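You operate a simulated robot arm through the tools that you are given. There is no shell and no other tool.

Carry out the task below with a simulated robot arm. There is one attempt and no reset: what you move stays moved.

JOB
Put one of the electrodes from the top of the short steel bench on the back of the side table. Take the bush block that says "926" from the top of the long steel bench and put it on top of the pallet block there. Put the red tray on the top of the long steel bench away on the top of the short steel bench. Shut the beige box lid. Put the 5 card from the long granite slab in the white tray and the 45 card on the magnet of the orange machine. Press the orange machine zero z button two times. Turn the off-time knob to 70. Fetch the orange cap and set it on the shelf of the short steel bench. Any order will do.

It is judged by the outcome, as a careful person would: the job done as asked, and still so three seconds after it is handed in. It fails if anything else is knocked over, pushed out of place, dropped, spilled or broken. Lids that push on must go on centred and level and be pressed home; caps that screw on are set level and turned clockwise until they are tight.

ROBOT AND FRAMES
A 7-joint arm with a two-finger gripper on a trunk, on a base that drives. Base frame: it is fixed to the floor where the robot stands at the start and does not move with it; the origin is under the middle of the robot, x ahead of it, y to its left, z up; the surface under the hand at the start is at about z = 0.78. Readings come in m, degrees, newtons and seconds.
With the tool pointing down near the work surface it reaches from about 0.3 to 0.74 m from the robot's upright axis, wherever it stands. Its first joint turns from -166.0 to 166.0 degrees. Places, roughly: back of the side table (20x30 cm) [4.84, 1.52, 0.8]; beige box lid [-2.3, -0.3, 0.9]; bush block [-3.75, 0, 0.75]; card [-1.5, -0.25, 1]; electrode [0.5, 0, 0.75]; magnet of the orange machine [-2.4, 1.8, 1.1]; off-time knob [1, 1.7, 1.1]; orange cap (5x5x4 cm) [0.2, -2.1, 0.8]; orange machine zero z button [-1.6, 1.7, 1.4]; pallet block [-4, 0, 0.75]; red tray [-3.5, 0, 0.75]; shelf of the short steel bench [1.2, -0.2, 0.3]; top of the short steel bench [1.2, -0.2, 0.8]; white tray (24x32 cm) [-3.12, 0.06, 0.8]. Payload 2.94 kg.
Tool frame: the origin (TCP) lies between the finger pads and is the grasp point; the fingertips stand 0.03 m ahead of it; z points along the fingers, y is the line along which they close. The gripper opens to 0.138 m. The gripper's body begins 0.109 m behind the TCP.
Orientation is that of the tool frame in the base frame, as a unit quaternion [w, x, y, z]. With the fingers straight down and closing along the base's y, the tool's x points along the base's -x, its y along +y and its z along -z.

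CONTROLS
- The arm moves only by the tool servo_tool. Its arguments are lists of equal length, an entry for each row: "xyz": the shift along the tool's x, y, z in m, a list of three; "dr": the turn, a rotation vector about the tool's x, y, z in degrees, a list of three; "gripper": the gripper command, from -1 (shut) to 1 (fully open), values between in proportion. In form: {"xyz": [[dx, dy, dz], ...], "dr": [[rx, ry, rz], ...], "gripper": [gripper, ...]}. A call has 1 to 20 rows; each row is the pose to reach, as a shift and turn from the pose commanded when the call began, along the tool's axes at that moment. Rows are played at 5 a second. More than 0.05 m and 8.6 degrees between two rows, or a gripper value outside its range, and nothing of the call is played. A pose out of reach is approached as far as the arm can. The call stops where the force on the tool passes 40 N (or 10 N more than at its start, if that is more) or the arm is blocked; 0.2 s more then pass. Each finger halts on what it meets, pressing with about 40 N; the grip force reading is that of the motor and also rises with nothing between the fingers. The clock runs only during rows and for 0.2 s after the last one: add rows that repeat a pose to give the fingers time. The reply holds the time, the measured pose of the TCP, the force on the tool along the base axes, the opening and the grip force, in the units named above and with some noise, with the torque about the TCP (base axes, N m) and any sound that the robot's microphone picked up.
- Cameras (640 x 400 px; columns grow to the right, rows downward): "scene" is now at [-0.0115, 0.1208, 1.391]; the picture's right is [-0.23, -0.97, 0.00], its down [-0.72, 0.17, -0.68] and it looks along [0.66, -0.15, -0.74] (base axes); focal length 291 px, centre (320, 200). "wrist" rides on the gripper at [0.071, 0.019, -0.146] in the tool frame; the picture's right is [-0.26, 0.97, 0.00], its down [-0.85, -0.23, -0.48] and it looks along [-0.46, -0.12, 0.88] (tool axes); focal length 280 px, centre (320, 200). There is no depth. A picture from a camera that has moved, and an enlarged one, comes with that camera's place and axes in the base frame and with its lens. The place of the scene camera against the robot may be out by one fixed shift of up to 0.012 m in any direction.
- get_image(camera): a new picture of that camera. The clock stands still meanwhile.
- move_column(by): slides the trunk up (or, below 0, down) by that many m; the arm and the scene camera ride with it, the base frame stays. It gives what a move gives, with no picture.
- drive_base(legs): drives the robot by 1 to 6 legs, each [ahead, left, turn to the left] in m, m and degrees, along the robot's own axes; the way and the turn of a leg run together, so that a leg with both is an arc; at most 1.5 m and 180 degrees a leg. The arm and the cameras ride along, it lands a little off, and it stops where it bumps. It gives what a move gives.
- head_to(pan, tilt): turns the head with the scene camera to pan (to the left, within 86 degrees either way) and tilt (down, from -29 to 69), counted from straight ahead of the robot. It gives what a move gives.
- zoom(camera, box): a new picture of the part [left, top, right, bottom] of that camera's present view, enlarged. The clock stands still meanwhile.
- finish_job(): hands the job in; it is judged then, once.

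Nothing tells you exact positions but the pictures and the camera data. Unless the task says otherwise, let go and move clear before handing in.

The tools are called after "Request:" as name(argument=value, ...) on one line, values as JSON. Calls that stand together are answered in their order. servo_tool: Moves the arm, as the interface text tells. Its arguments: {"type":"object","properties":{"xyz":{"type":"array"},"dr":{"type":"array"},"gripper":{"type":"array"}},"required":["xyz","dr","gripper"]} The other tools are called the same way: move_column (by) slides the trunk up or down; drive_base (legs) drives the base; head_to (pan, tilt) turns the head that bears the scene camera; get_image (camera) takes a picture; zoom (camera, box) takes an enlarged picture of a part of a camera's view; finish_job () hands the job in.

At the start:

```text
t: 0.0
position: [0.3954, 0.1771, 1.108]
tool_rot: [0.001, 0.0, 1.0, 0.0]
force: [-0.2, 0.2, 0.1]
torque: [0.0, -0.01, 0.0]
opening: 0.1381
finger_force: 0.1
trunk travel left (down, up): [-0.25, 0.204]
robot x, y, heading: [0.0033, -0.0041, -0.0]
head pan, tilt: [-13.2, 47.5]
```

scene: 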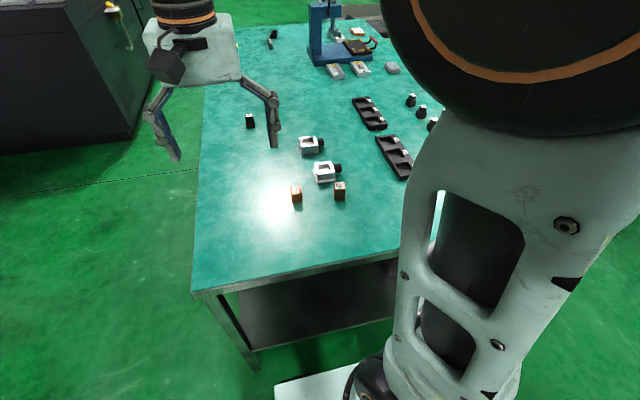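
wrist: 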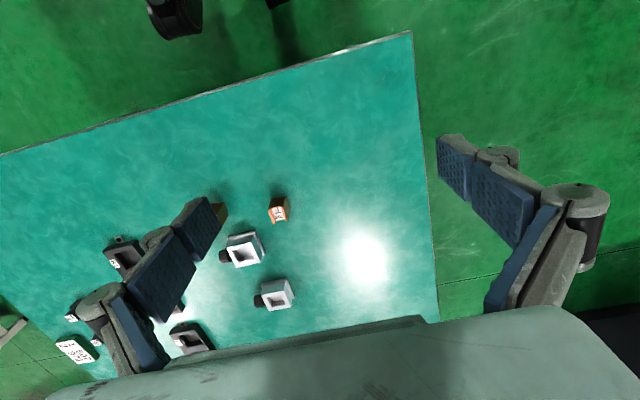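

I see a green-topped steel bench ahead with small orange-ish blocks, white fixtures and black trays. I'll look around first before moving anything.

Request:
head_to(pan=0, tilt=35)

Request:
get_image(camera="scene")

Request:
head_to(pan=70, tilt=20)

Request:
get_image(camera="scene")

Request:
head_to(pan=-70, tilt=20)

Request:
get_image(camera="scene")

```text
t: 0.8
position: [0.3954, 0.1776, 1.1082]
tool_rot: [0.0, 0.0, 1.0, -0.001]
force: [0.7, 0.7, 0.5]
torque: [-0.02, -0.01, 0.06]
opening: 0.1381
finger_force: 0.0
trunk travel left (down, up): [-0.25, 0.204]
robot x, y, heading: [-0.0014, 0.0016, 0.1]
head pan, tilt: [0.0, 35.0]
```

```text
taken
camera scene: at [-0.0006, 0.1388, 1.4093], right [0.0, -1.0, 0.0], down [-0.57, 0.0, -0.82], along [0.82, 0.0, -0.57], focal length 291 px, centre (320, 200)
```

scene: 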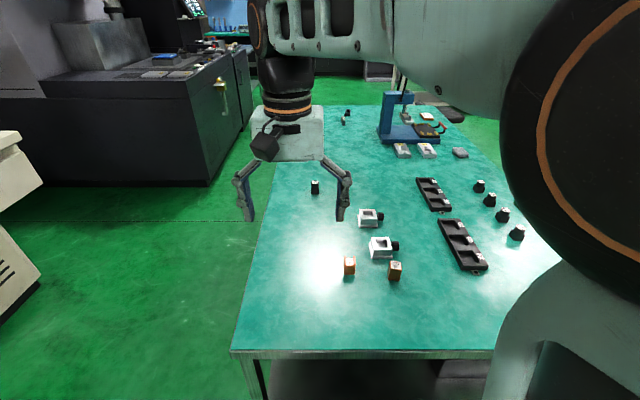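

```text
t: 2.2
position: [0.3944, 0.1771, 1.1086]
tool_rot: [0.0, 0.0, 1.0, 0.0]
force: [-0.7, -0.2, -0.2]
torque: [0.01, 0.01, -0.02]
opening: 0.1379
finger_force: 0.0
trunk travel left (down, up): [-0.25, 0.204]
robot x, y, heading: [-0.0004, 0.0047, -0.0]
head pan, tilt: [70.0, 20.0]
```

```text
taken
camera scene: at [-0.0567, 0.2264, 1.4332], right [0.94, -0.34, 0.0], down [-0.12, -0.32, -0.94], along [0.32, 0.88, -0.34], focal length 291 px, centre (320, 200)
```

scene: 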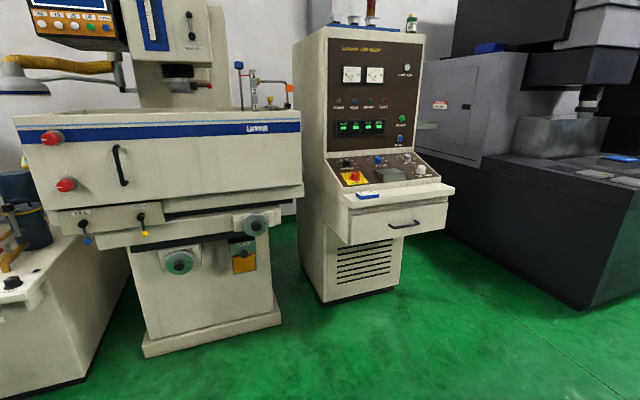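

```text
t: 4.4
position: [0.3937, 0.1774, 1.1087]
tool_rot: [0.001, 0.0, 1.0, 0.0]
force: [0.1, 0.0, 0.0]
torque: [0.04, 0.03, 0.0]
opening: 0.1382
finger_force: 0.1
trunk travel left (down, up): [-0.25, 0.204]
robot x, y, heading: [0.0008, 0.002, -0.0]
head pan, tilt: [-70.0, 20.0]
```

```text
taken
camera scene: at [-0.0567, 0.0514, 1.4332], right [-0.94, -0.34, 0.0], down [-0.12, 0.32, -0.94], along [0.32, -0.88, -0.34], focal length 291 px, centre (320, 200)
```

scene: 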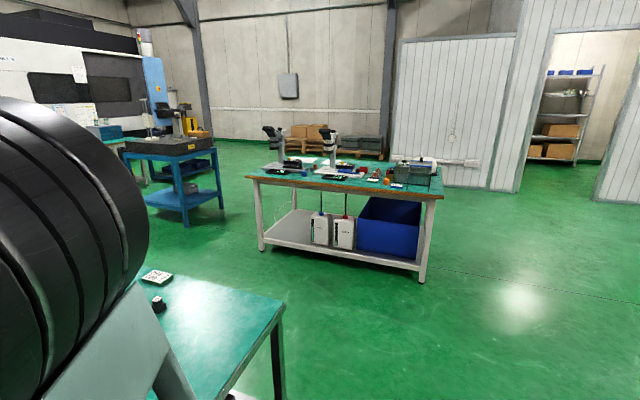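

I see a row of EDM machines to the left and an inspection table to the right-rear. I'll zoom in on the bench items and the machine panel.

Request:
head_to(pan=-13, tilt=47.5)

Request:
zoom(camera="scene", box=[230, 80, 430, 205])

Request:
zoom(camera="scene", box=[240, 0, 420, 112])

Request:
head_to(pan=60, tilt=15)

Request:
zoom(camera="scene", box=[200, 50, 420, 187])

Request:
get_image(camera="scene")

Request:
head_to(pan=86, tilt=10)

Request:
get_image(camera="scene")

```text
t: 5.7
position: [0.3942, 0.1766, 1.1086]
tool_rot: [0.0, 0.0, 1.0, 0.0]
force: [0.6, -0.4, -0.7]
torque: [0.03, 0.02, -0.01]
opening: 0.1377
finger_force: 0.0
trunk travel left (down, up): [-0.25, 0.204]
robot x, y, heading: [-0.0024, -0.0007, -0.1]
head pan, tilt: [-13.0, 47.5]
```

```text
3.20 times, centred on (330, 142) of scene
camera zoom: at [-0.0114, 0.121, 1.391], right [-0.23, -0.97, 0.0], down [-0.72, 0.17, -0.68], along [0.66, -0.15, -0.74], focal length 930 px, centre (288, 384)
```

zoom: 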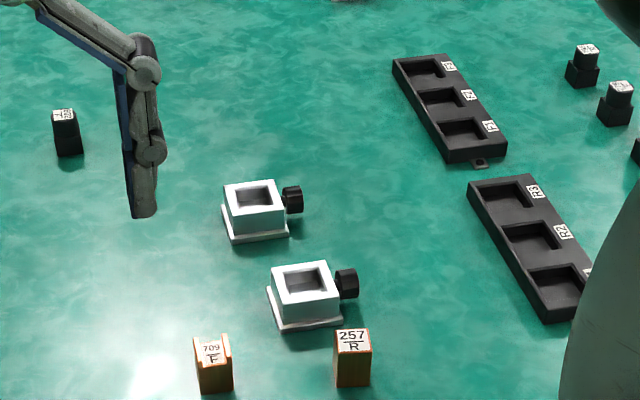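

```text
3.56 times, centred on (330, 56) of scene
camera zoom: at [-0.0114, 0.121, 1.391], right [-0.23, -0.97, 0.0], down [-0.72, 0.17, -0.68], along [0.66, -0.15, -0.74], focal length 1034 px, centre (284, 712)
```

zoom: 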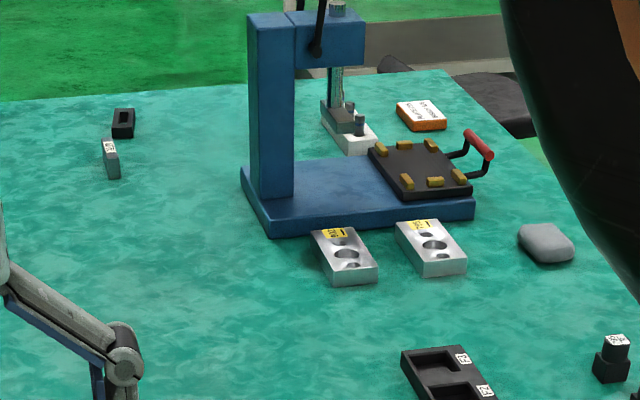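

```text
t: 7.1
position: [0.3941, 0.1772, 1.1104]
tool_rot: [0.0, 0.0, 1.0, 0.0]
force: [0.3, -0.1, -0.1]
torque: [-0.02, 0.02, -0.04]
opening: 0.138
finger_force: 0.1
trunk travel left (down, up): [-0.25, 0.204]
robot x, y, heading: [0.0029, 0.0009, -0.1]
head pan, tilt: [60.0, 15.0]
```

```text
2.91 times, centred on (310, 118) of scene
camera zoom: at [-0.0418, 0.2198, 1.4413], right [0.87, -0.5, 0.0], down [-0.13, -0.22, -0.97], along [0.48, 0.84, -0.26], focal length 846 px, centre (349, 437)
```

zoom: 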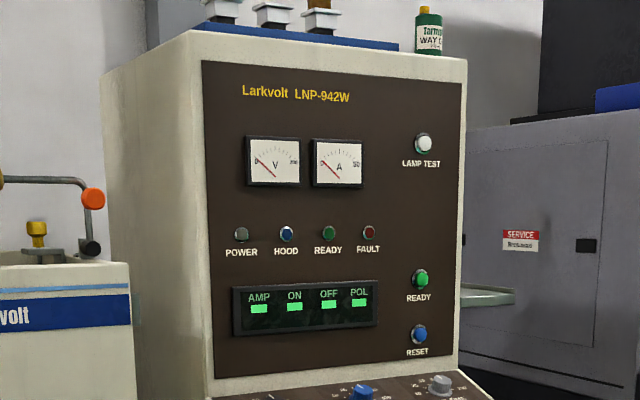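

```text
taken
camera scene: at [-0.0418, 0.2198, 1.4413], right [0.87, -0.5, 0.0], down [-0.13, -0.22, -0.97], along [0.48, 0.84, -0.26], focal length 291 px, centre (320, 200)
```

scene: 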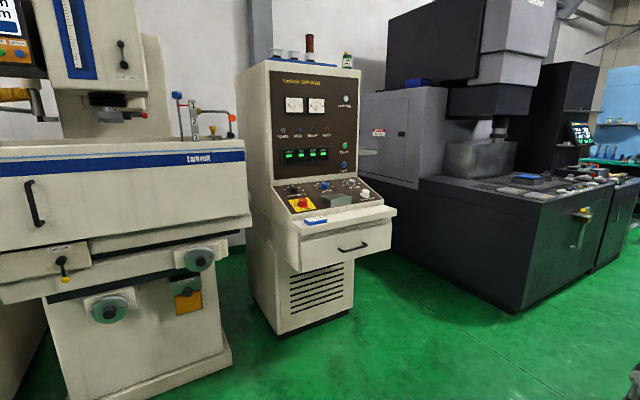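

```text
t: 8.0
position: [0.395, 0.1779, 1.1089]
tool_rot: [-0.001, 0.0, 1.0, 0.0]
force: [-0.1, 0.0, 0.3]
torque: [0.0, -0.02, -0.02]
opening: 0.138
finger_force: 0.2
trunk travel left (down, up): [-0.25, 0.204]
robot x, y, heading: [-0.001, -0.0025, -0.0]
head pan, tilt: [85.9, 10.0]
```

```text
taken
camera scene: at [-0.0819, 0.2316, 1.4495], right [1.0, -0.07, 0.0], down [-0.01, -0.17, -0.98], along [0.07, 0.98, -0.17], focal length 291 px, centre (320, 200)
```

scene: 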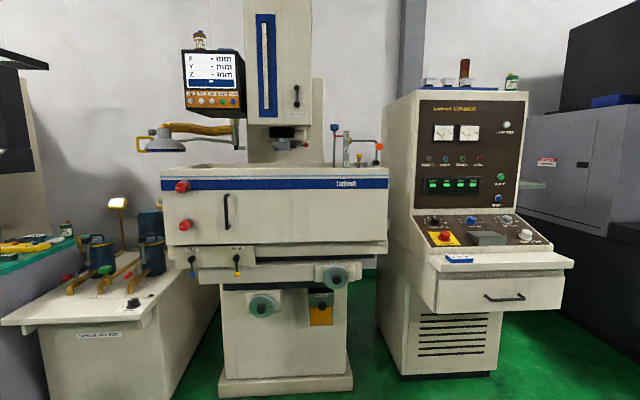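

The copper "709 F" block looks like an electrode at about (0.55, 0.06), with "257 R" 12 cm beside it. I'll move the hand above 709 F for a closer look.

Request:
servo_tool(xyz=[[-0.026, -0.02, 0.026], [-0.052, -0.04, 0.052], [-0.078, -0.06, 0.078], [-0.104, -0.08, 0.104], [-0.13, -0.1, 0.13], [-0.155, -0.118, 0.158], [-0.155, -0.118, 0.158]], dr=[[0, 0, 0], [0, 0, 0], [0, 0, 0], [0, 0, 0], [0, 0, 0], [0, 0, 0], [0, 0, 0]], gripper=[1, 1, 1, 1, 1, 1, 1])

Request:
get_image(camera="wrist")

Request:
head_to(pan=-5, tilt=50)

Request:
get_image(camera="scene")

```text
t: 9.6
position: [0.5478, 0.0589, 0.9519]
tool_rot: [0.0, 0.0, 1.0, 0.0]
force: [-0.7, 0.4, 0.1]
torque: [0.01, 0.05, 0.0]
opening: 0.1381
finger_force: 0.0
trunk travel left (down, up): [-0.25, 0.204]
robot x, y, heading: [0.0033, -0.0026, -0.2]
head pan, tilt: [85.9, 10.0]
```

```text
taken
camera wrist: at [0.477, 0.0771, 1.0975], right [0.26, 0.97, 0.0], down [0.85, -0.23, 0.48], along [0.46, -0.12, -0.88], focal length 280 px, centre (320, 200)
```

wrist: 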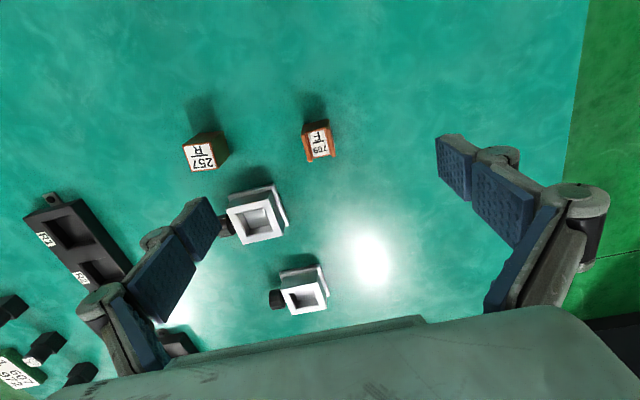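

```text
t: 11.3
position: [0.5486, 0.0582, 0.9507]
tool_rot: [0.0, 0.0, 1.0, -0.001]
force: [0.5, 0.4, 0.8]
torque: [-0.02, 0.01, -0.01]
opening: 0.1382
finger_force: 0.1
trunk travel left (down, up): [-0.25, 0.204]
robot x, y, heading: [-0.0011, -0.001, 0.1]
head pan, tilt: [-5.0, 50.0]
```

```text
taken
camera scene: at [-0.0119, 0.1322, 1.3876], right [-0.09, -1.0, 0.0], down [-0.76, 0.07, -0.64], along [0.64, -0.06, -0.77], focal length 291 px, centre (320, 200)
```

scene: 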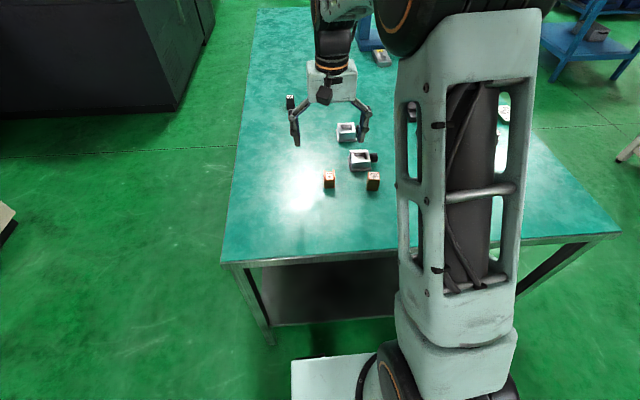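

Request:
zoom(camera="wrist", box=[160, 80, 400, 230])

Request:
zoom(camera="scene", box=[280, 120, 400, 195])

```text
2.67 times, centred on (280, 155) of wrist
camera zoom: at [0.4766, 0.0773, 1.0977], right [0.26, 0.97, 0.0], down [0.85, -0.23, 0.48], along [0.46, -0.12, -0.88], focal length 748 px, centre (427, 320)
```

zoom: 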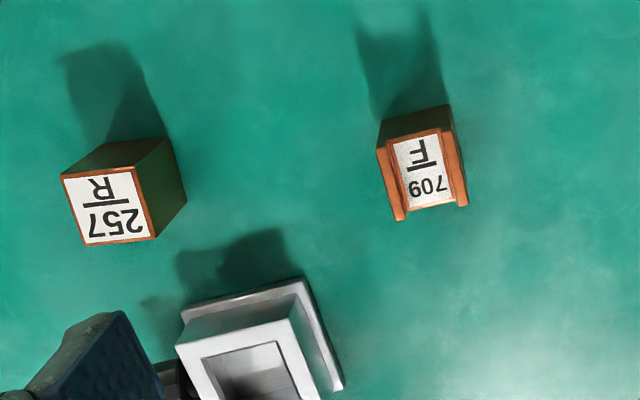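

```text
5.33 times, centred on (340, 158) of scene
camera zoom: at [-0.0119, 0.1322, 1.3876], right [-0.09, -1.0, 0.0], down [-0.76, 0.07, -0.64], along [0.64, -0.06, -0.77], focal length 1551 px, centre (213, 427)
```

zoom: 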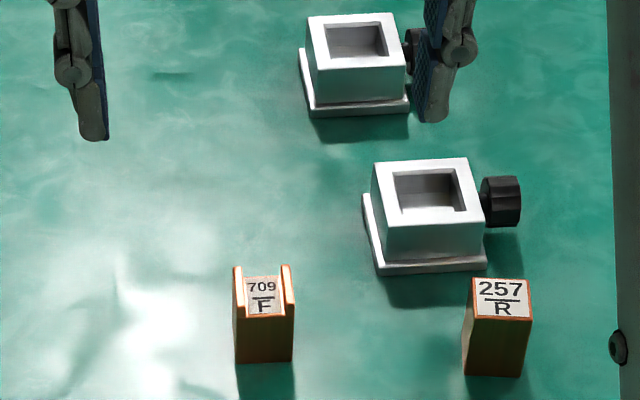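

709 F is square to the bench, about 26 mm wide in y and 36 mm tall, centred near (0.557, 0.055). I'll lower towards it with a narrower opening and check again.

Request:
servo_tool(xyz=[[-0.004, -0.002, 0.02], [-0.009, -0.004, 0.05], [-0.009, -0.004, 0.075], [-0.009, -0.004, 0.075]], dr=[[0, 0, 0], [0, 0, 0], [0, 0, 0], [0, 0, 0]], gripper=[0.2, 0.2, 0.2, 0.2])

Request:
get_image(camera="wrist")

```text
t: 12.3
position: [0.5574, 0.0552, 0.8747]
tool_rot: [-0.001, 0.0, 1.0, 0.0]
force: [-0.1, -0.5, 0.5]
torque: [0.02, -0.02, 0.0]
opening: 0.0829
finger_force: 0.0
trunk travel left (down, up): [-0.25, 0.204]
robot x, y, heading: [0.0013, 0.0012, -0.1]
head pan, tilt: [-5.0, 50.0]
```

```text
taken
camera wrist: at [0.4866, 0.0744, 1.0211], right [0.26, 0.97, 0.0], down [0.85, -0.23, 0.48], along [0.46, -0.12, -0.88], focal length 280 px, centre (320, 200)
```

wrist: 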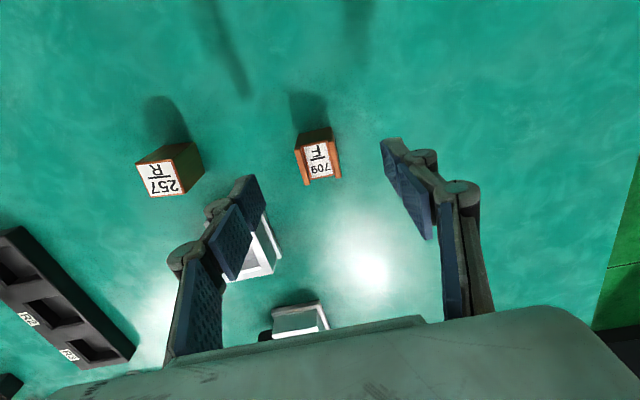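

Request:
servo_tool(xyz=[[-0.002, -0.001, 0.03], [-0.002, -0.001, 0.058], [-0.002, -0.001, 0.058]], dr=[[0, 0, 0], [0, 0, 0], [0, 0, 0]], gripper=[0.2, 0.2, 0.2])

Request:
get_image(camera="wrist")

```text
t: 13.1
position: [0.5593, 0.0543, 0.8171]
tool_rot: [0.0, 0.0, 1.0, 0.0]
force: [0.3, -0.7, 0.1]
torque: [-0.04, -0.01, 0.02]
opening: 0.0829
finger_force: 0.0
trunk travel left (down, up): [-0.25, 0.204]
robot x, y, heading: [-0.0004, -0.0023, 0.1]
head pan, tilt: [-5.0, 50.0]
```

```text
taken
camera wrist: at [0.4878, 0.0735, 0.963], right [0.26, 0.97, 0.0], down [0.85, -0.23, 0.48], along [0.46, -0.12, -0.88], focal length 280 px, centre (320, 200)
```

wrist: 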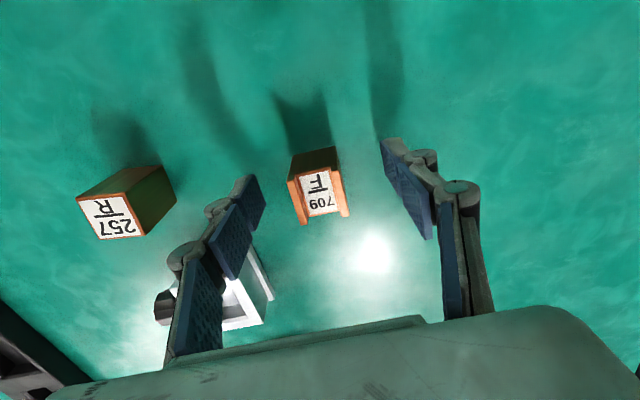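

The fingers straddle 709 F at the right height. I'll close and lift.

Request:
servo_tool(xyz=[[0, 0, 0], [0, 0, 0], [0, 0, 0], [0, 0, 0], [0, 0, -0.03], [0, 0, -0.07], [0, 0, -0.11]], dr=[[0, 0, 0], [0, 0, 0], [0, 0, 0], [0, 0, 0], [0, 0, 0], [0, 0, 0], [0, 0, 0]], gripper=[-1, -1, -1, -1, -1, -1, -1])

Request:
get_image(camera="wrist")

```text
t: 14.7
position: [0.5576, 0.0538, 0.9289]
tool_rot: [0.0, 0.0, 1.0, 0.0]
force: [0.0, -0.2, -3.0]
torque: [0.0, 0.01, -0.01]
opening: 0.0292
finger_force: 40.0
trunk travel left (down, up): [-0.25, 0.204]
robot x, y, heading: [0.0003, 0.0045, -0.0]
head pan, tilt: [-5.0, 50.0]
```

```text
taken
camera wrist: at [0.4864, 0.0725, 1.0749], right [0.26, 0.96, 0.0], down [0.85, -0.23, 0.48], along [0.46, -0.12, -0.88], focal length 280 px, centre (320, 200)
```

wrist: 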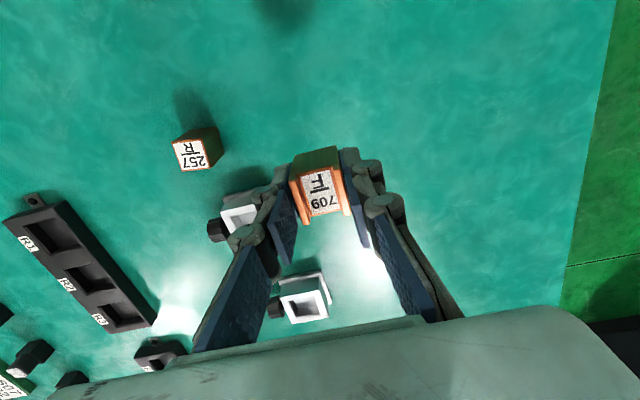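

Electrode 709 F is held (opening 29 mm). I'll raise and retract the arm, then look down the aisle toward the side table.

Request:
servo_tool(xyz=[[0.0, 0.0, -0.04], [0.02, 0.02, -0.08], [0.055, 0.04, -0.11], [0.09, 0.06, -0.14], [0.125, 0.08, -0.17], [0.16, 0.1, -0.2], [0.18, 0.12, -0.22]], dr=[[0, 0, 0], [0, 0, 0], [0, 0, 0], [0, 0, 0], [0, 0, 0], [0, 0, 0], [0, 0, 0]], gripper=[-1, -1, -1, -1, -1, -1, -1])

Request:
head_to(pan=20, tilt=8)

Request:
get_image(camera="scene")

Request:
head_to(pan=45, tilt=45)

Request:
get_image(camera="scene")

```text
refused: row 3 steps farther than a row can; nothing moved
```

```text
t: 15.8
position: [0.5583, 0.0537, 0.9281]
tool_rot: [0.0, 0.001, 1.0, 0.0]
force: [0.5, 0.6, -2.8]
torque: [0.05, 0.03, 0.01]
opening: 0.0294
finger_force: 40.2
trunk travel left (down, up): [-0.25, 0.204]
robot x, y, heading: [0.003, 0.002, -0.1]
head pan, tilt: [20.0, 8.0]
```

```text
taken
camera scene: at [-0.0012, 0.1706, 1.4526], right [0.34, -0.94, 0.0], down [-0.13, -0.05, -0.99], along [0.93, 0.34, -0.14], focal length 291 px, centre (320, 200)
```

scene: 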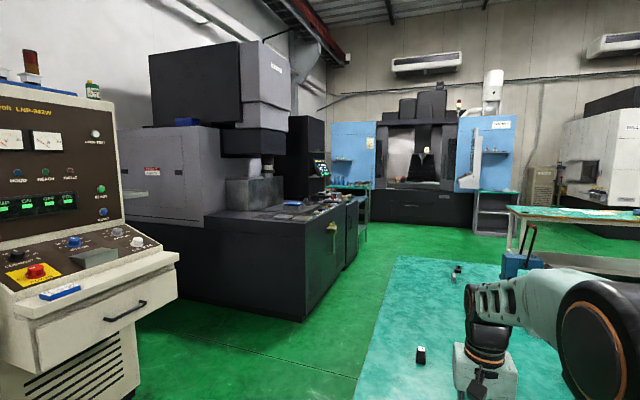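

```text
t: 16.8
position: [0.5579, 0.0543, 0.929]
tool_rot: [0.0, 0.0, 1.0, 0.0]
force: [0.3, -0.5, -3.5]
torque: [0.01, -0.01, -0.02]
opening: 0.029
finger_force: 40.2
trunk travel left (down, up): [-0.25, 0.204]
robot x, y, heading: [0.0029, 0.0034, -0.1]
head pan, tilt: [45.0, 45.0]
```

```text
taken
camera scene: at [-0.0307, 0.1964, 1.3946], right [0.71, -0.71, 0.0], down [-0.5, -0.5, -0.71], along [0.5, 0.5, -0.71], focal length 291 px, centre (320, 200)
```

scene: 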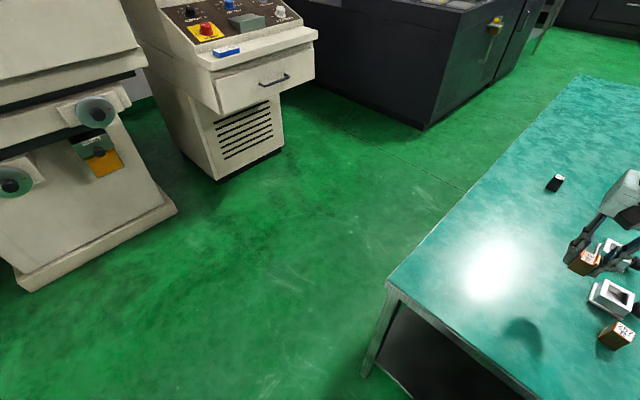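

Request:
servo_tool(xyz=[[0.0, 0.0, -0.04], [0.02, 0.02, -0.075], [0.05, 0.035, -0.105], [0.08, 0.05, -0.135], [0.11, 0.07, -0.165], [0.14, 0.09, -0.195], [0.17, 0.11, -0.22]], dr=[[0, 0, 0], [0, 0, 0], [0, 0, 0], [0, 0, 0], [0, 0, 0], [0, 0, 0], [0, 0, 0]], gripper=[-1, -1, -1, -1, -1, -1, -1])

Request:
head_to(pan=15, tilt=10)

Request:
zoom(camera="scene", box=[240, 100, 440, 225])

Request:
get_image(camera="scene")

```text
t: 18.4
position: [0.3893, 0.1663, 1.148]
tool_rot: [0.0, 0.0, 1.0, 0.001]
force: [0.0, -0.6, -3.0]
torque: [-0.02, 0.03, 0.0]
opening: 0.0292
finger_force: 40.2
trunk travel left (down, up): [-0.25, 0.204]
robot x, y, heading: [0.0002, -0.0002, -0.0]
head pan, tilt: [45.0, 45.0]
```

```text
t: 19.4
position: [0.3911, 0.1668, 1.1467]
tool_rot: [0.0, -0.001, 1.0, 0.0]
force: [-0.2, 0.9, -2.6]
torque: [0.02, 0.02, 0.02]
opening: 0.0295
finger_force: 40.4
trunk travel left (down, up): [-0.25, 0.204]
robot x, y, heading: [-0.0028, 0.0009, -0.1]
head pan, tilt: [15.0, 10.0]
```

```text
3.20 times, centred on (340, 162) of scene
camera zoom: at [0.0014, 0.1631, 1.4494], right [0.26, -0.97, 0.0], down [-0.17, -0.05, -0.98], along [0.95, 0.26, -0.17], focal length 930 px, centre (256, 320)
```

zoom: 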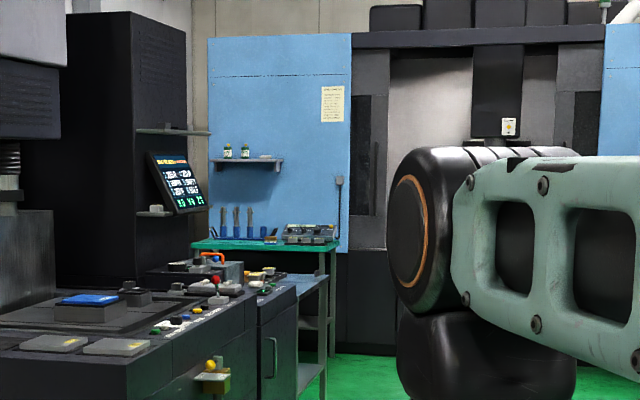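

```text
taken
camera scene: at [0.0014, 0.1631, 1.4494], right [0.26, -0.97, 0.0], down [-0.17, -0.05, -0.98], along [0.95, 0.26, -0.17], focal length 291 px, centre (320, 200)
```

scene: 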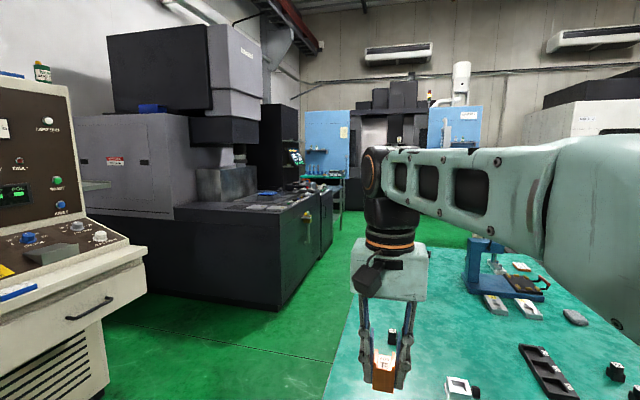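

The side table sits in front of the blue machine beyond the black console. I'll back off a little, shift left into the aisle, and drive along it.

Request:
drive_base(legs=[[-0.15, 0, 0], [0, 0.68, 0], [1.5, 0, 0]])

Request:
head_to(pan=15, tilt=15)

Request:
get_image(camera="scene")

```text
t: 33.7
position: [1.7011, 0.8504, 1.1467]
tool_rot: [0.0, 0.001, 1.0, 0.0]
force: [-0.8, 0.4, -3.3]
torque: [0.0, 0.02, -0.03]
opening: 0.0292
finger_force: 39.7
trunk travel left (down, up): [-0.25, 0.204]
robot x, y, heading: [1.3113, 0.6828, -0.2]
head pan, tilt: [15.0, 10.0]
```

```text
t: 34.4
position: [1.7013, 0.8492, 1.1473]
tool_rot: [0.0, 0.001, 1.0, 0.001]
force: [0.4, -0.1, -3.2]
torque: [0.01, 0.01, -0.04]
opening: 0.0296
finger_force: 40.0
trunk travel left (down, up): [-0.25, 0.204]
robot x, y, heading: [1.313, 0.6829, 0.1]
head pan, tilt: [15.0, 15.0]
```

```text
taken
camera scene: at [1.3129, 0.8473, 1.4413], right [0.26, -0.97, 0.0], down [-0.25, -0.07, -0.97], along [0.93, 0.25, -0.26], focal length 291 px, centre (320, 200)
```

scene: 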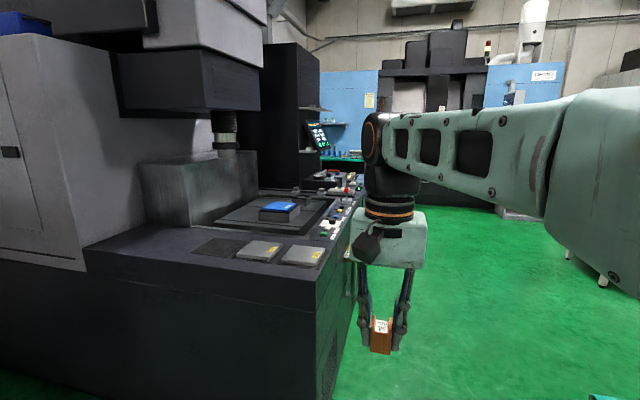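

Request:
drive_base(legs=[[1.5, -0.05, 0], [0.4, -0.1, 0]])

Request:
head_to(pan=40, tilt=25)

Request:
get_image(camera="scene")

```text
refused: leg 1 is longer than a leg can be; nothing moved
```

```text
t: 35.3
position: [1.7019, 0.8502, 1.1486]
tool_rot: [0.0, 0.0, 1.0, 0.0]
force: [0.3, -0.6, -3.5]
torque: [0.03, 0.03, 0.02]
opening: 0.0293
finger_force: 39.4
trunk travel left (down, up): [-0.25, 0.204]
robot x, y, heading: [1.3131, 0.6823, -0.2]
head pan, tilt: [40.0, 25.0]
```

```text
taken
camera scene: at [1.2934, 0.8823, 1.4251], right [0.64, -0.77, 0.0], down [-0.32, -0.27, -0.91], along [0.7, 0.58, -0.42], focal length 291 px, centre (320, 200)
```

scene: 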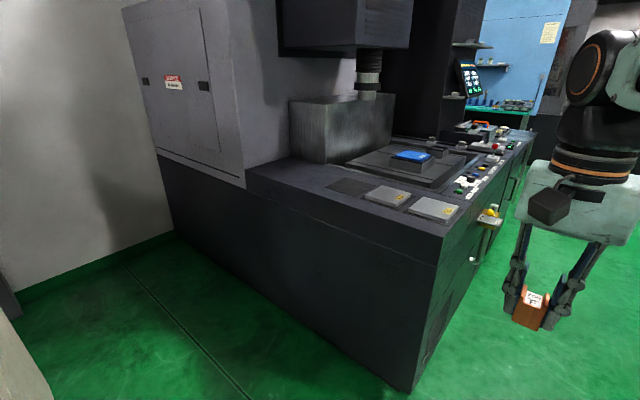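

Request:
drive_base(legs=[[1.4, -0.05, 0], [0.6, -0.05, 0]])

Request:
head_to(pan=35, tilt=22)

Request:
get_image(camera="scene")

```text
t: 45.2
position: [3.6956, 0.7564, 1.1471]
tool_rot: [0.0, -0.002, 1.0, 0.0]
force: [0.2, -0.4, -1.8]
torque: [-0.01, 0.01, 0.0]
opening: 0.0292
finger_force: 40.0
trunk travel left (down, up): [-0.25, 0.204]
robot x, y, heading: [3.3053, 0.5897, 0.2]
head pan, tilt: [40.0, 25.0]
```

```text
t: 45.9
position: [3.6942, 0.7556, 1.1476]
tool_rot: [0.0, -0.001, 1.0, 0.0]
force: [0.9, 0.2, -2.3]
torque: [0.01, -0.04, 0.0]
opening: 0.0292
finger_force: 39.9
trunk travel left (down, up): [-0.25, 0.204]
robot x, y, heading: [3.3043, 0.5855, 0.1]
head pan, tilt: [35.0, 22.0]
```

```text
taken
camera scene: at [3.2926, 0.7814, 1.4299], right [0.57, -0.82, 0.0], down [-0.31, -0.22, -0.93], along [0.76, 0.53, -0.38], focal length 291 px, centre (320, 200)
```

scene: 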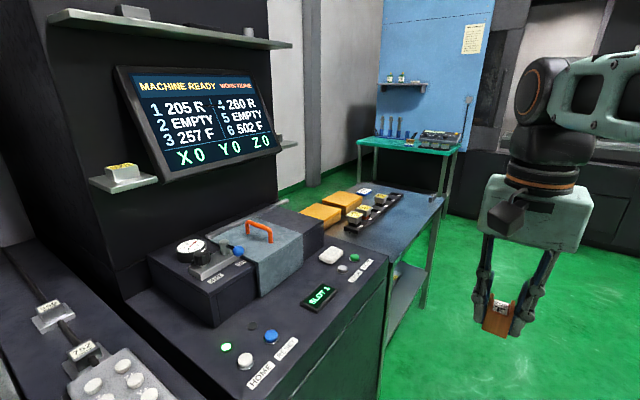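

The point (4.84, 1.52) projects onto the far part of the dark-topped table beside the console. I'll zoom in there.

Request:
zoom(camera="scene", box=[290, 150, 450, 250])

Request:
zoom(camera="scene", box=[340, 60, 500, 160])

```text
4.00 times, centred on (370, 200) of scene
camera zoom: at [3.2926, 0.7814, 1.4299], right [0.57, -0.82, 0.0], down [-0.31, -0.22, -0.93], along [0.76, 0.53, -0.38], focal length 1163 px, centre (120, 200)
```

zoom: 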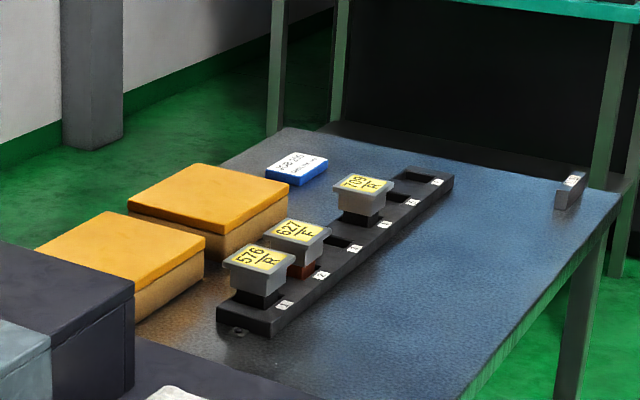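

```text
4.00 times, centred on (420, 110) of scene
camera zoom: at [3.2926, 0.7814, 1.4299], right [0.57, -0.82, 0.0], down [-0.31, -0.22, -0.93], along [0.76, 0.53, -0.38], focal length 1163 px, centre (-80, 560)
```

zoom: 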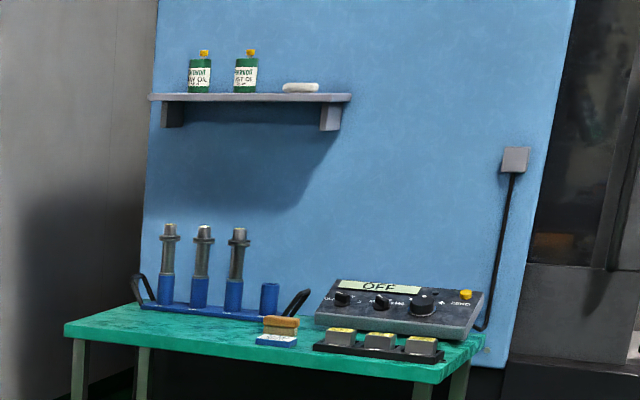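

The dark table spans about x 4.28–5.03, y 1.09–1.64; a small blue/white box sits around (4.83, 1.52) within the back region. I'll drive alongside and face the table.

Request:
drive_base(legs=[[1.45, 0, 0], [0, 0, 90]])

Request:
head_to(pan=0, tilt=40)

Request:
get_image(camera="scene")

```text
t: 56.9
position: [4.5744, 0.9731, 1.1473]
tool_rot: [0.001, 0.709, -0.705, 0.001]
force: [-0.1, 0.2, -3.4]
torque: [-0.02, 0.01, -0.03]
opening: 0.0294
finger_force: 39.8
trunk travel left (down, up): [-0.25, 0.204]
robot x, y, heading: [4.744, 0.5823, 90.2]
head pan, tilt: [35.0, 22.0]
```

```text
t: 57.9
position: [4.5738, 0.9742, 1.1472]
tool_rot: [0.0, 0.71, -0.705, 0.0]
force: [-0.6, 0.5, -3.4]
torque: [-0.04, 0.02, -0.01]
opening: 0.0292
finger_force: 40.1
trunk travel left (down, up): [-0.25, 0.204]
robot x, y, heading: [4.7425, 0.5846, 90.4]
head pan, tilt: [0.0, 40.0]
```

```text
taken
camera scene: at [4.5994, 0.5927, 1.4018], right [1.0, 0.01, 0.0], down [0.0, -0.64, -0.77], along [0.0, 0.77, -0.64], focal length 291 px, centre (320, 200)
```

scene: 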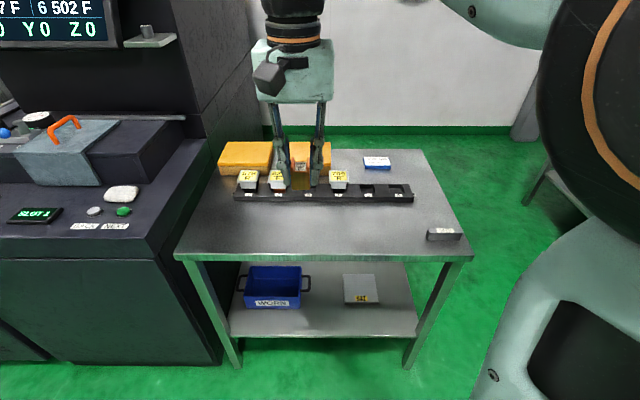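

The free strip between the rack (back edge y≈1.40) and the small box (front edge y≈1.53) near x≈4.83 suits the electrode. I'll drive 0.2 m closer and bring the hand over.

Request:
drive_base(legs=[[0.2, 0, 0]])

Request:
get_image(camera="scene")

```text
t: 59.5
position: [4.5743, 1.1759, 1.1476]
tool_rot: [0.0, 0.708, -0.707, 0.0]
force: [-0.3, 0.0, -2.4]
torque: [-0.01, -0.04, -0.01]
opening: 0.0292
finger_force: 40.0
trunk travel left (down, up): [-0.25, 0.204]
robot x, y, heading: [4.7439, 0.7851, 90.1]
head pan, tilt: [0.0, 40.0]
```

```text
taken
camera scene: at [4.5988, 0.7947, 1.4018], right [1.0, 0.0, 0.0], down [0.0, -0.64, -0.77], along [0.0, 0.77, -0.64], focal length 291 px, centre (320, 200)
```

scene: 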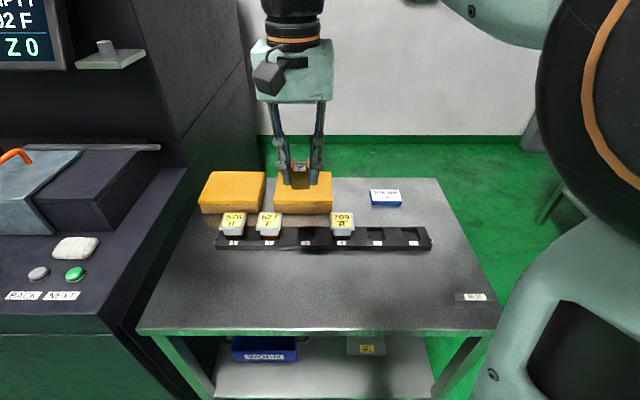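

Request:
servo_tool(xyz=[[-0.029, -0.028, 0.01], [-0.058, -0.056, 0.02], [-0.087, -0.084, 0.035], [-0.116, -0.112, 0.05], [-0.145, -0.14, 0.065], [-0.174, -0.168, 0.085], [-0.203, -0.196, 0.105], [-0.232, -0.222, 0.125], [-0.26, -0.248, 0.15], [-0.286, -0.272, 0.17], [-0.286, -0.276, 0.195], [-0.286, -0.276, 0.195]], dr=[[0, 0, 0], [0, 0, 0], [0, 0, 0], [0, 0, 0], [0, 0, 0], [0, 0, 0], [0, 0, 0], [0, 0, 0], [0, 0, 0], [0, 0, 0], [0, 0, 0], [0, 0, 0]], gripper=[-1, -1, -1, -1, -1, -1, -1, -1, -1, -1, -1, -1])

Request:
get_image(camera="wrist")

Request:
get_image(camera="scene")

```text
t: 62.1
position: [4.8518, 1.4613, 0.9524]
tool_rot: [0.0, 0.708, -0.707, 0.0]
force: [0.2, -0.5, -3.4]
torque: [-0.03, 0.0, 0.03]
opening: 0.0291
finger_force: 40.0
trunk travel left (down, up): [-0.25, 0.204]
robot x, y, heading: [4.7447, 0.7854, 90.1]
head pan, tilt: [0.0, 40.0]
```

```text
taken
camera wrist: at [4.8323, 1.3911, 1.098], right [-0.97, 0.26, 0.0], down [0.23, 0.85, 0.48], along [0.12, 0.46, -0.88], focal length 280 px, centre (320, 200)
```

wrist: 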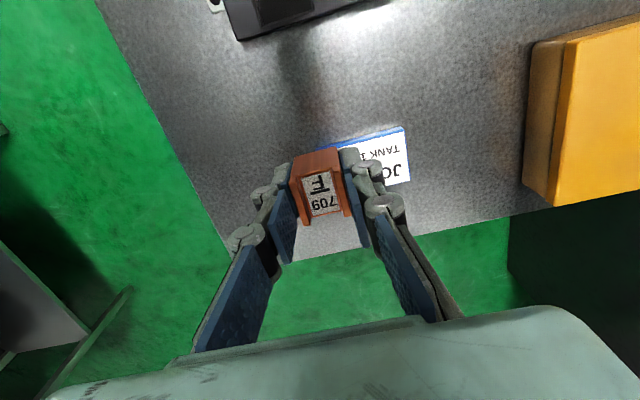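

```text
taken
camera scene: at [4.5989, 0.7946, 1.4018], right [1.0, 0.0, 0.0], down [0.0, -0.64, -0.77], along [0.0, 0.77, -0.64], focal length 291 px, centre (320, 200)
```

scene: 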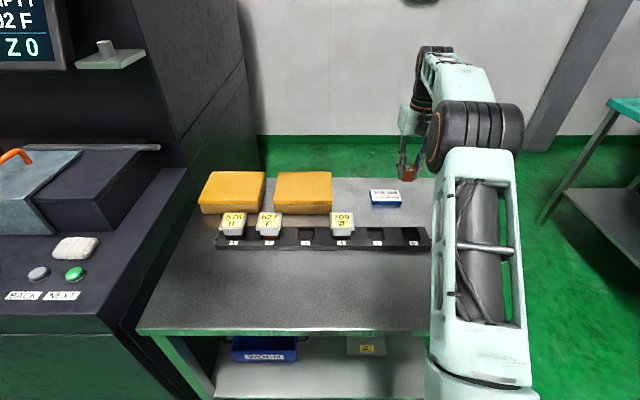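

The wrist view puts the small box's front edge at y≈1.487 and the rack's back edge at ≈1.375. I'll centre on y≈1.45 and lower.

Request:
servo_tool(xyz=[[0.009, 0.005, 0.02], [0.009, 0.005, 0.06], [0.009, 0.005, 0.1], [0.009, 0.005, 0.125], [0.009, 0.005, 0.125]], dr=[[0, 0, 0], [0, 0, 0], [0, 0, 0], [0, 0, 0], [0, 0, 0]], gripper=[-1, -1, -1, -1, -1])

Request:
get_image(camera="wrist")

Request:
zoom(camera="scene", box=[330, 150, 450, 225])

```text
t: 63.3
position: [4.8447, 1.4543, 0.8355]
tool_rot: [-0.005, 0.709, -0.705, -0.003]
force: [-1.0, -1.3, 34.0]
torque: [-0.11, 0.02, 0.04]
opening: 0.0298
finger_force: 40.3
trunk travel left (down, up): [-0.25, 0.204]
robot x, y, heading: [4.7428, 0.7844, 90.2]
head pan, tilt: [0.0, 40.0]
```

```text
taken
camera wrist: at [4.8256, 1.3818, 0.9805], right [-0.97, 0.26, 0.0], down [0.23, 0.84, 0.49], along [0.12, 0.47, -0.87], focal length 280 px, centre (320, 200)
```

wrist: 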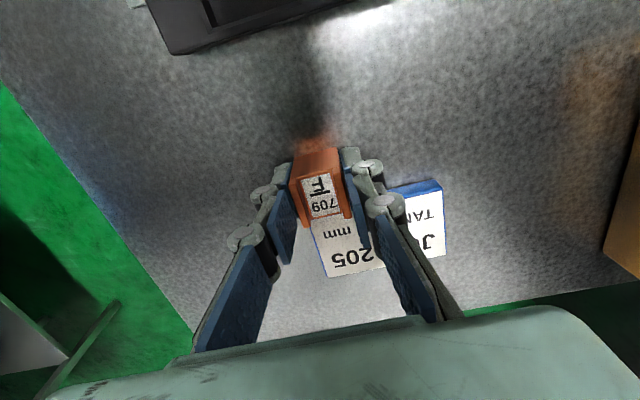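

```text
5.33 times, centred on (390, 188) of scene
camera zoom: at [4.5982, 0.7899, 1.4023], right [1.0, 0.0, 0.0], down [0.0, -0.64, -0.77], along [0.0, 0.77, -0.64], focal length 1551 px, centre (-53, 267)
```

zoom: 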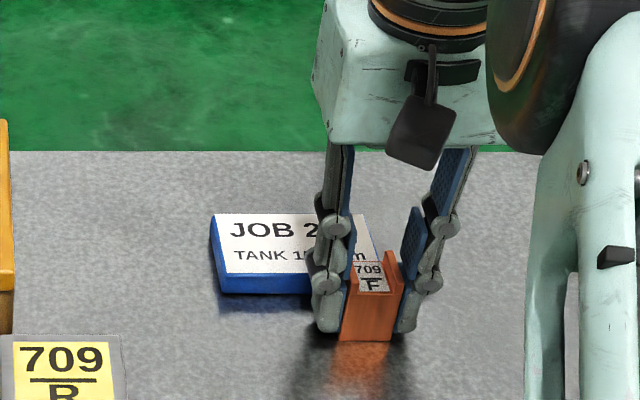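

Contact with the table at TCP z≈0.8355 (34 N). I'll ease up a little to relieve the force.

Request:
servo_tool(xyz=[[0, 0, -0.003], [0, 0, -0.003]], dr=[[0, 0, 0], [0, 0, 0]], gripper=[-1, -1])

```text
t: 63.9
position: [4.8443, 1.4551, 0.8353]
tool_rot: [-0.004, 0.708, -0.706, -0.003]
force: [1.1, 6.7, 26.5]
torque: [0.75, -0.06, 0.02]
opening: 0.0291
finger_force: 40.1
trunk travel left (down, up): [-0.25, 0.204]
robot x, y, heading: [4.7415, 0.7829, 90.2]
head pan, tilt: [0.0, 40.0]
```

Request:
servo_tool(xyz=[[0, 0, -0.003], [0, 0, -0.003], [0, 0, -0.003]], dr=[[0, 0, 0], [0, 0, 0], [0, 0, 0]], gripper=[-1, -1, -1])

```text
t: 64.7
position: [4.8446, 1.4521, 0.8351]
tool_rot: [-0.001, 0.709, -0.706, -0.001]
force: [-0.8, 7.8, 16.1]
torque: [0.61, 0.0, 0.03]
opening: 0.0293
finger_force: 39.4
trunk travel left (down, up): [-0.25, 0.204]
robot x, y, heading: [4.7437, 0.7832, 90.3]
head pan, tilt: [0.0, 40.0]
```

Request:
servo_tool(xyz=[[0, 0, -0.003], [0, 0, -0.003], [0, 0, -0.003]], dr=[[0, 0, 0], [0, 0, 0], [0, 0, 0]], gripper=[-1, -1, -1])

```text
t: 65.5
position: [4.8461, 1.4521, 0.8352]
tool_rot: [0.001, 0.708, -0.707, 0.002]
force: [-0.4, -0.8, 1.5]
torque: [0.05, -0.04, 0.0]
opening: 0.0298
finger_force: 39.8
trunk travel left (down, up): [-0.25, 0.204]
robot x, y, heading: [4.742, 0.7828, 90.2]
head pan, tilt: [0.0, 40.0]
```

Force is near zero with the electrode resting flat. I'll open slightly and rise clear.

Request:
servo_tool(xyz=[[0, 0, 0], [0, 0, 0], [0, 0, 0], [0, 0, -0.02], [0, 0, -0.06], [0, 0, -0.1], [0, 0, -0.14]], dr=[[0, 0, 0], [0, 0, 0], [0, 0, 0], [0, 0, 0], [0, 0, 0], [0, 0, 0], [0, 0, 0]], gripper=[-0.25, -0.25, -0.25, -0.25, -0.25, -0.25, -0.25])

Request:
get_image(camera="wrist")

Request:
zoom(camera="scene", box=[330, 150, 450, 225])

```text
t: 67.1
position: [4.8472, 1.4522, 0.9763]
tool_rot: [0.0, 0.708, -0.706, 0.0]
force: [-0.5, -0.2, -0.3]
torque: [-0.02, 0.0, 0.01]
opening: 0.0516
finger_force: 0.0
trunk travel left (down, up): [-0.25, 0.204]
robot x, y, heading: [4.743, 0.7848, 90.1]
head pan, tilt: [0.0, 40.0]
```

```text
taken
camera wrist: at [4.8269, 1.3815, 1.1235], right [-0.97, 0.26, 0.0], down [0.23, 0.85, 0.48], along [0.12, 0.46, -0.88], focal length 280 px, centre (320, 200)
```

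wrist: 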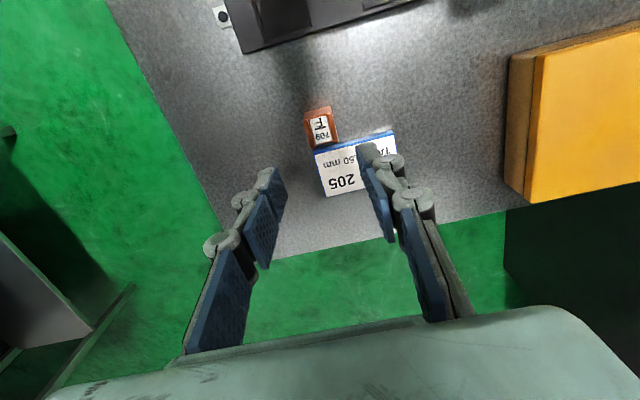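

```text
5.33 times, centred on (390, 188) of scene
camera zoom: at [4.5989, 0.7942, 1.4017], right [1.0, 0.0, 0.0], down [0.0, -0.64, -0.77], along [0.0, 0.77, -0.64], focal length 1551 px, centre (-53, 267)
```

zoom: 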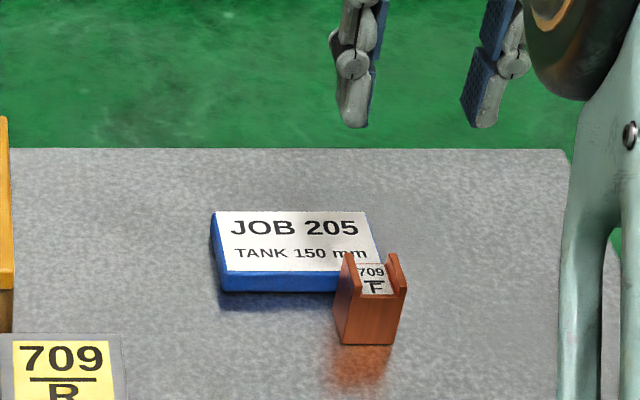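

The electrode stands upright on the back of the side table, next to the job plate. Now I'll tuck the arm and strafe back along the aisle to the generator cabinet for the off-time knob.

Request:
servo_tool(xyz=[[0, 0, -0.04], [0.02, 0.02, -0.075], [0.05, 0.05, -0.095], [0.08, 0.08, -0.115], [0.11, 0.11, -0.13], [0.14, 0.14, -0.145], [0.17, 0.17, -0.155], [0.2, 0.2, -0.165], [0.23, 0.23, -0.17], [0.26, 0.26, -0.17]], dr=[[0, 0, 0], [0, 0, 0], [0, 0, 0], [0, 0, 0], [0, 0, 0], [0, 0, 0], [0, 0, 0], [0, 0, 0], [0, 0, 0], [0, 0, 0]], gripper=[-0.25, -0.5, -1, -1, -1, -1, -1, -1, -1, -1])

Request:
drive_base(legs=[[-0.13, 0, 0], [0, 1.45, 0], [0, 1.45, 0], [0, 0.8, 0]])

Request:
head_to(pan=0, tilt=25)

Request:
get_image(camera="scene")

```text
t: 69.3
position: [4.5858, 1.194, 1.146]
tool_rot: [-0.001, 0.708, -0.706, 0.0]
force: [0.4, -0.2, 0.3]
torque: [-0.02, -0.03, 0.02]
opening: 0.0001
finger_force: 29.3
trunk travel left (down, up): [-0.25, 0.204]
robot x, y, heading: [4.7448, 0.7829, 90.2]
head pan, tilt: [0.0, 40.0]
```

```text
t: 102.6
position: [0.8683, 1.0119, 1.1455]
tool_rot: [0.0, 0.715, -0.699, 0.0]
force: [-0.2, 0.0, 0.1]
torque: [-0.03, -0.03, 0.0]
opening: 0.0002
finger_force: 28.7
trunk travel left (down, up): [-0.25, 0.204]
robot x, y, heading: [1.035, 0.6062, 91.2]
head pan, tilt: [0.0, 40.0]
```

```text
t: 103.4
position: [0.8688, 1.0117, 1.1452]
tool_rot: [0.0, 0.715, -0.699, 0.0]
force: [0.1, -0.3, 0.5]
torque: [0.0, -0.01, 0.02]
opening: 0.0
finger_force: 28.0
trunk travel left (down, up): [-0.25, 0.204]
robot x, y, heading: [1.0355, 0.6086, 91.2]
head pan, tilt: [0.0, 25.0]
```

```text
taken
camera scene: at [0.8899, 0.6196, 1.425], right [1.0, 0.02, 0.0], down [0.01, -0.42, -0.91], along [-0.02, 0.91, -0.42], focal length 291 px, centre (320, 200)
```

scene: 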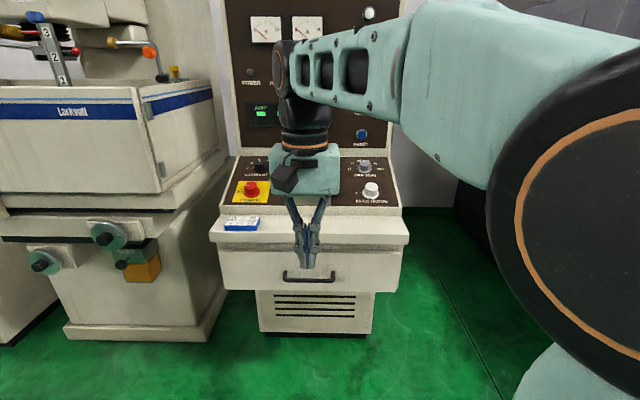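

Request:
zoom(camera="scene", box=[225, 145, 415, 264])

Request:
zoom(camera="scene", box=[330, 145, 410, 210])

```text
3.36 times, centred on (320, 204) of scene
camera zoom: at [0.8899, 0.6196, 1.425], right [1.0, 0.02, 0.0], down [0.01, -0.42, -0.91], along [-0.02, 0.91, -0.42], focal length 977 px, centre (320, 185)
```

zoom: 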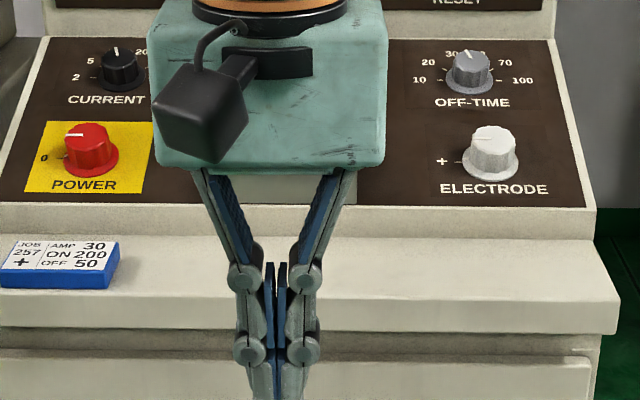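

```text
6.15 times, centred on (370, 178) of scene
camera zoom: at [0.8899, 0.6196, 1.425], right [1.0, 0.02, 0.0], down [0.01, -0.42, -0.91], along [-0.02, 0.91, -0.42], focal length 1789 px, centre (12, 338)
```

zoom: 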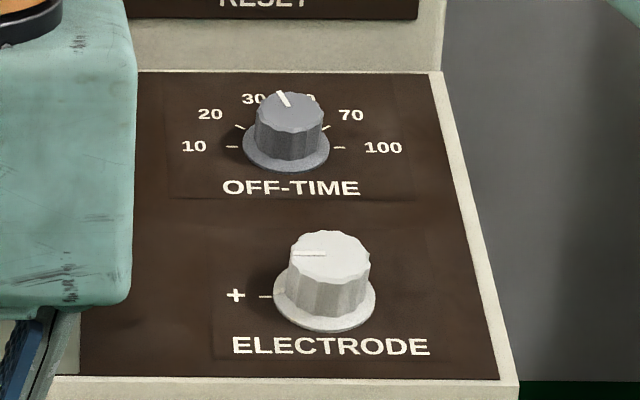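

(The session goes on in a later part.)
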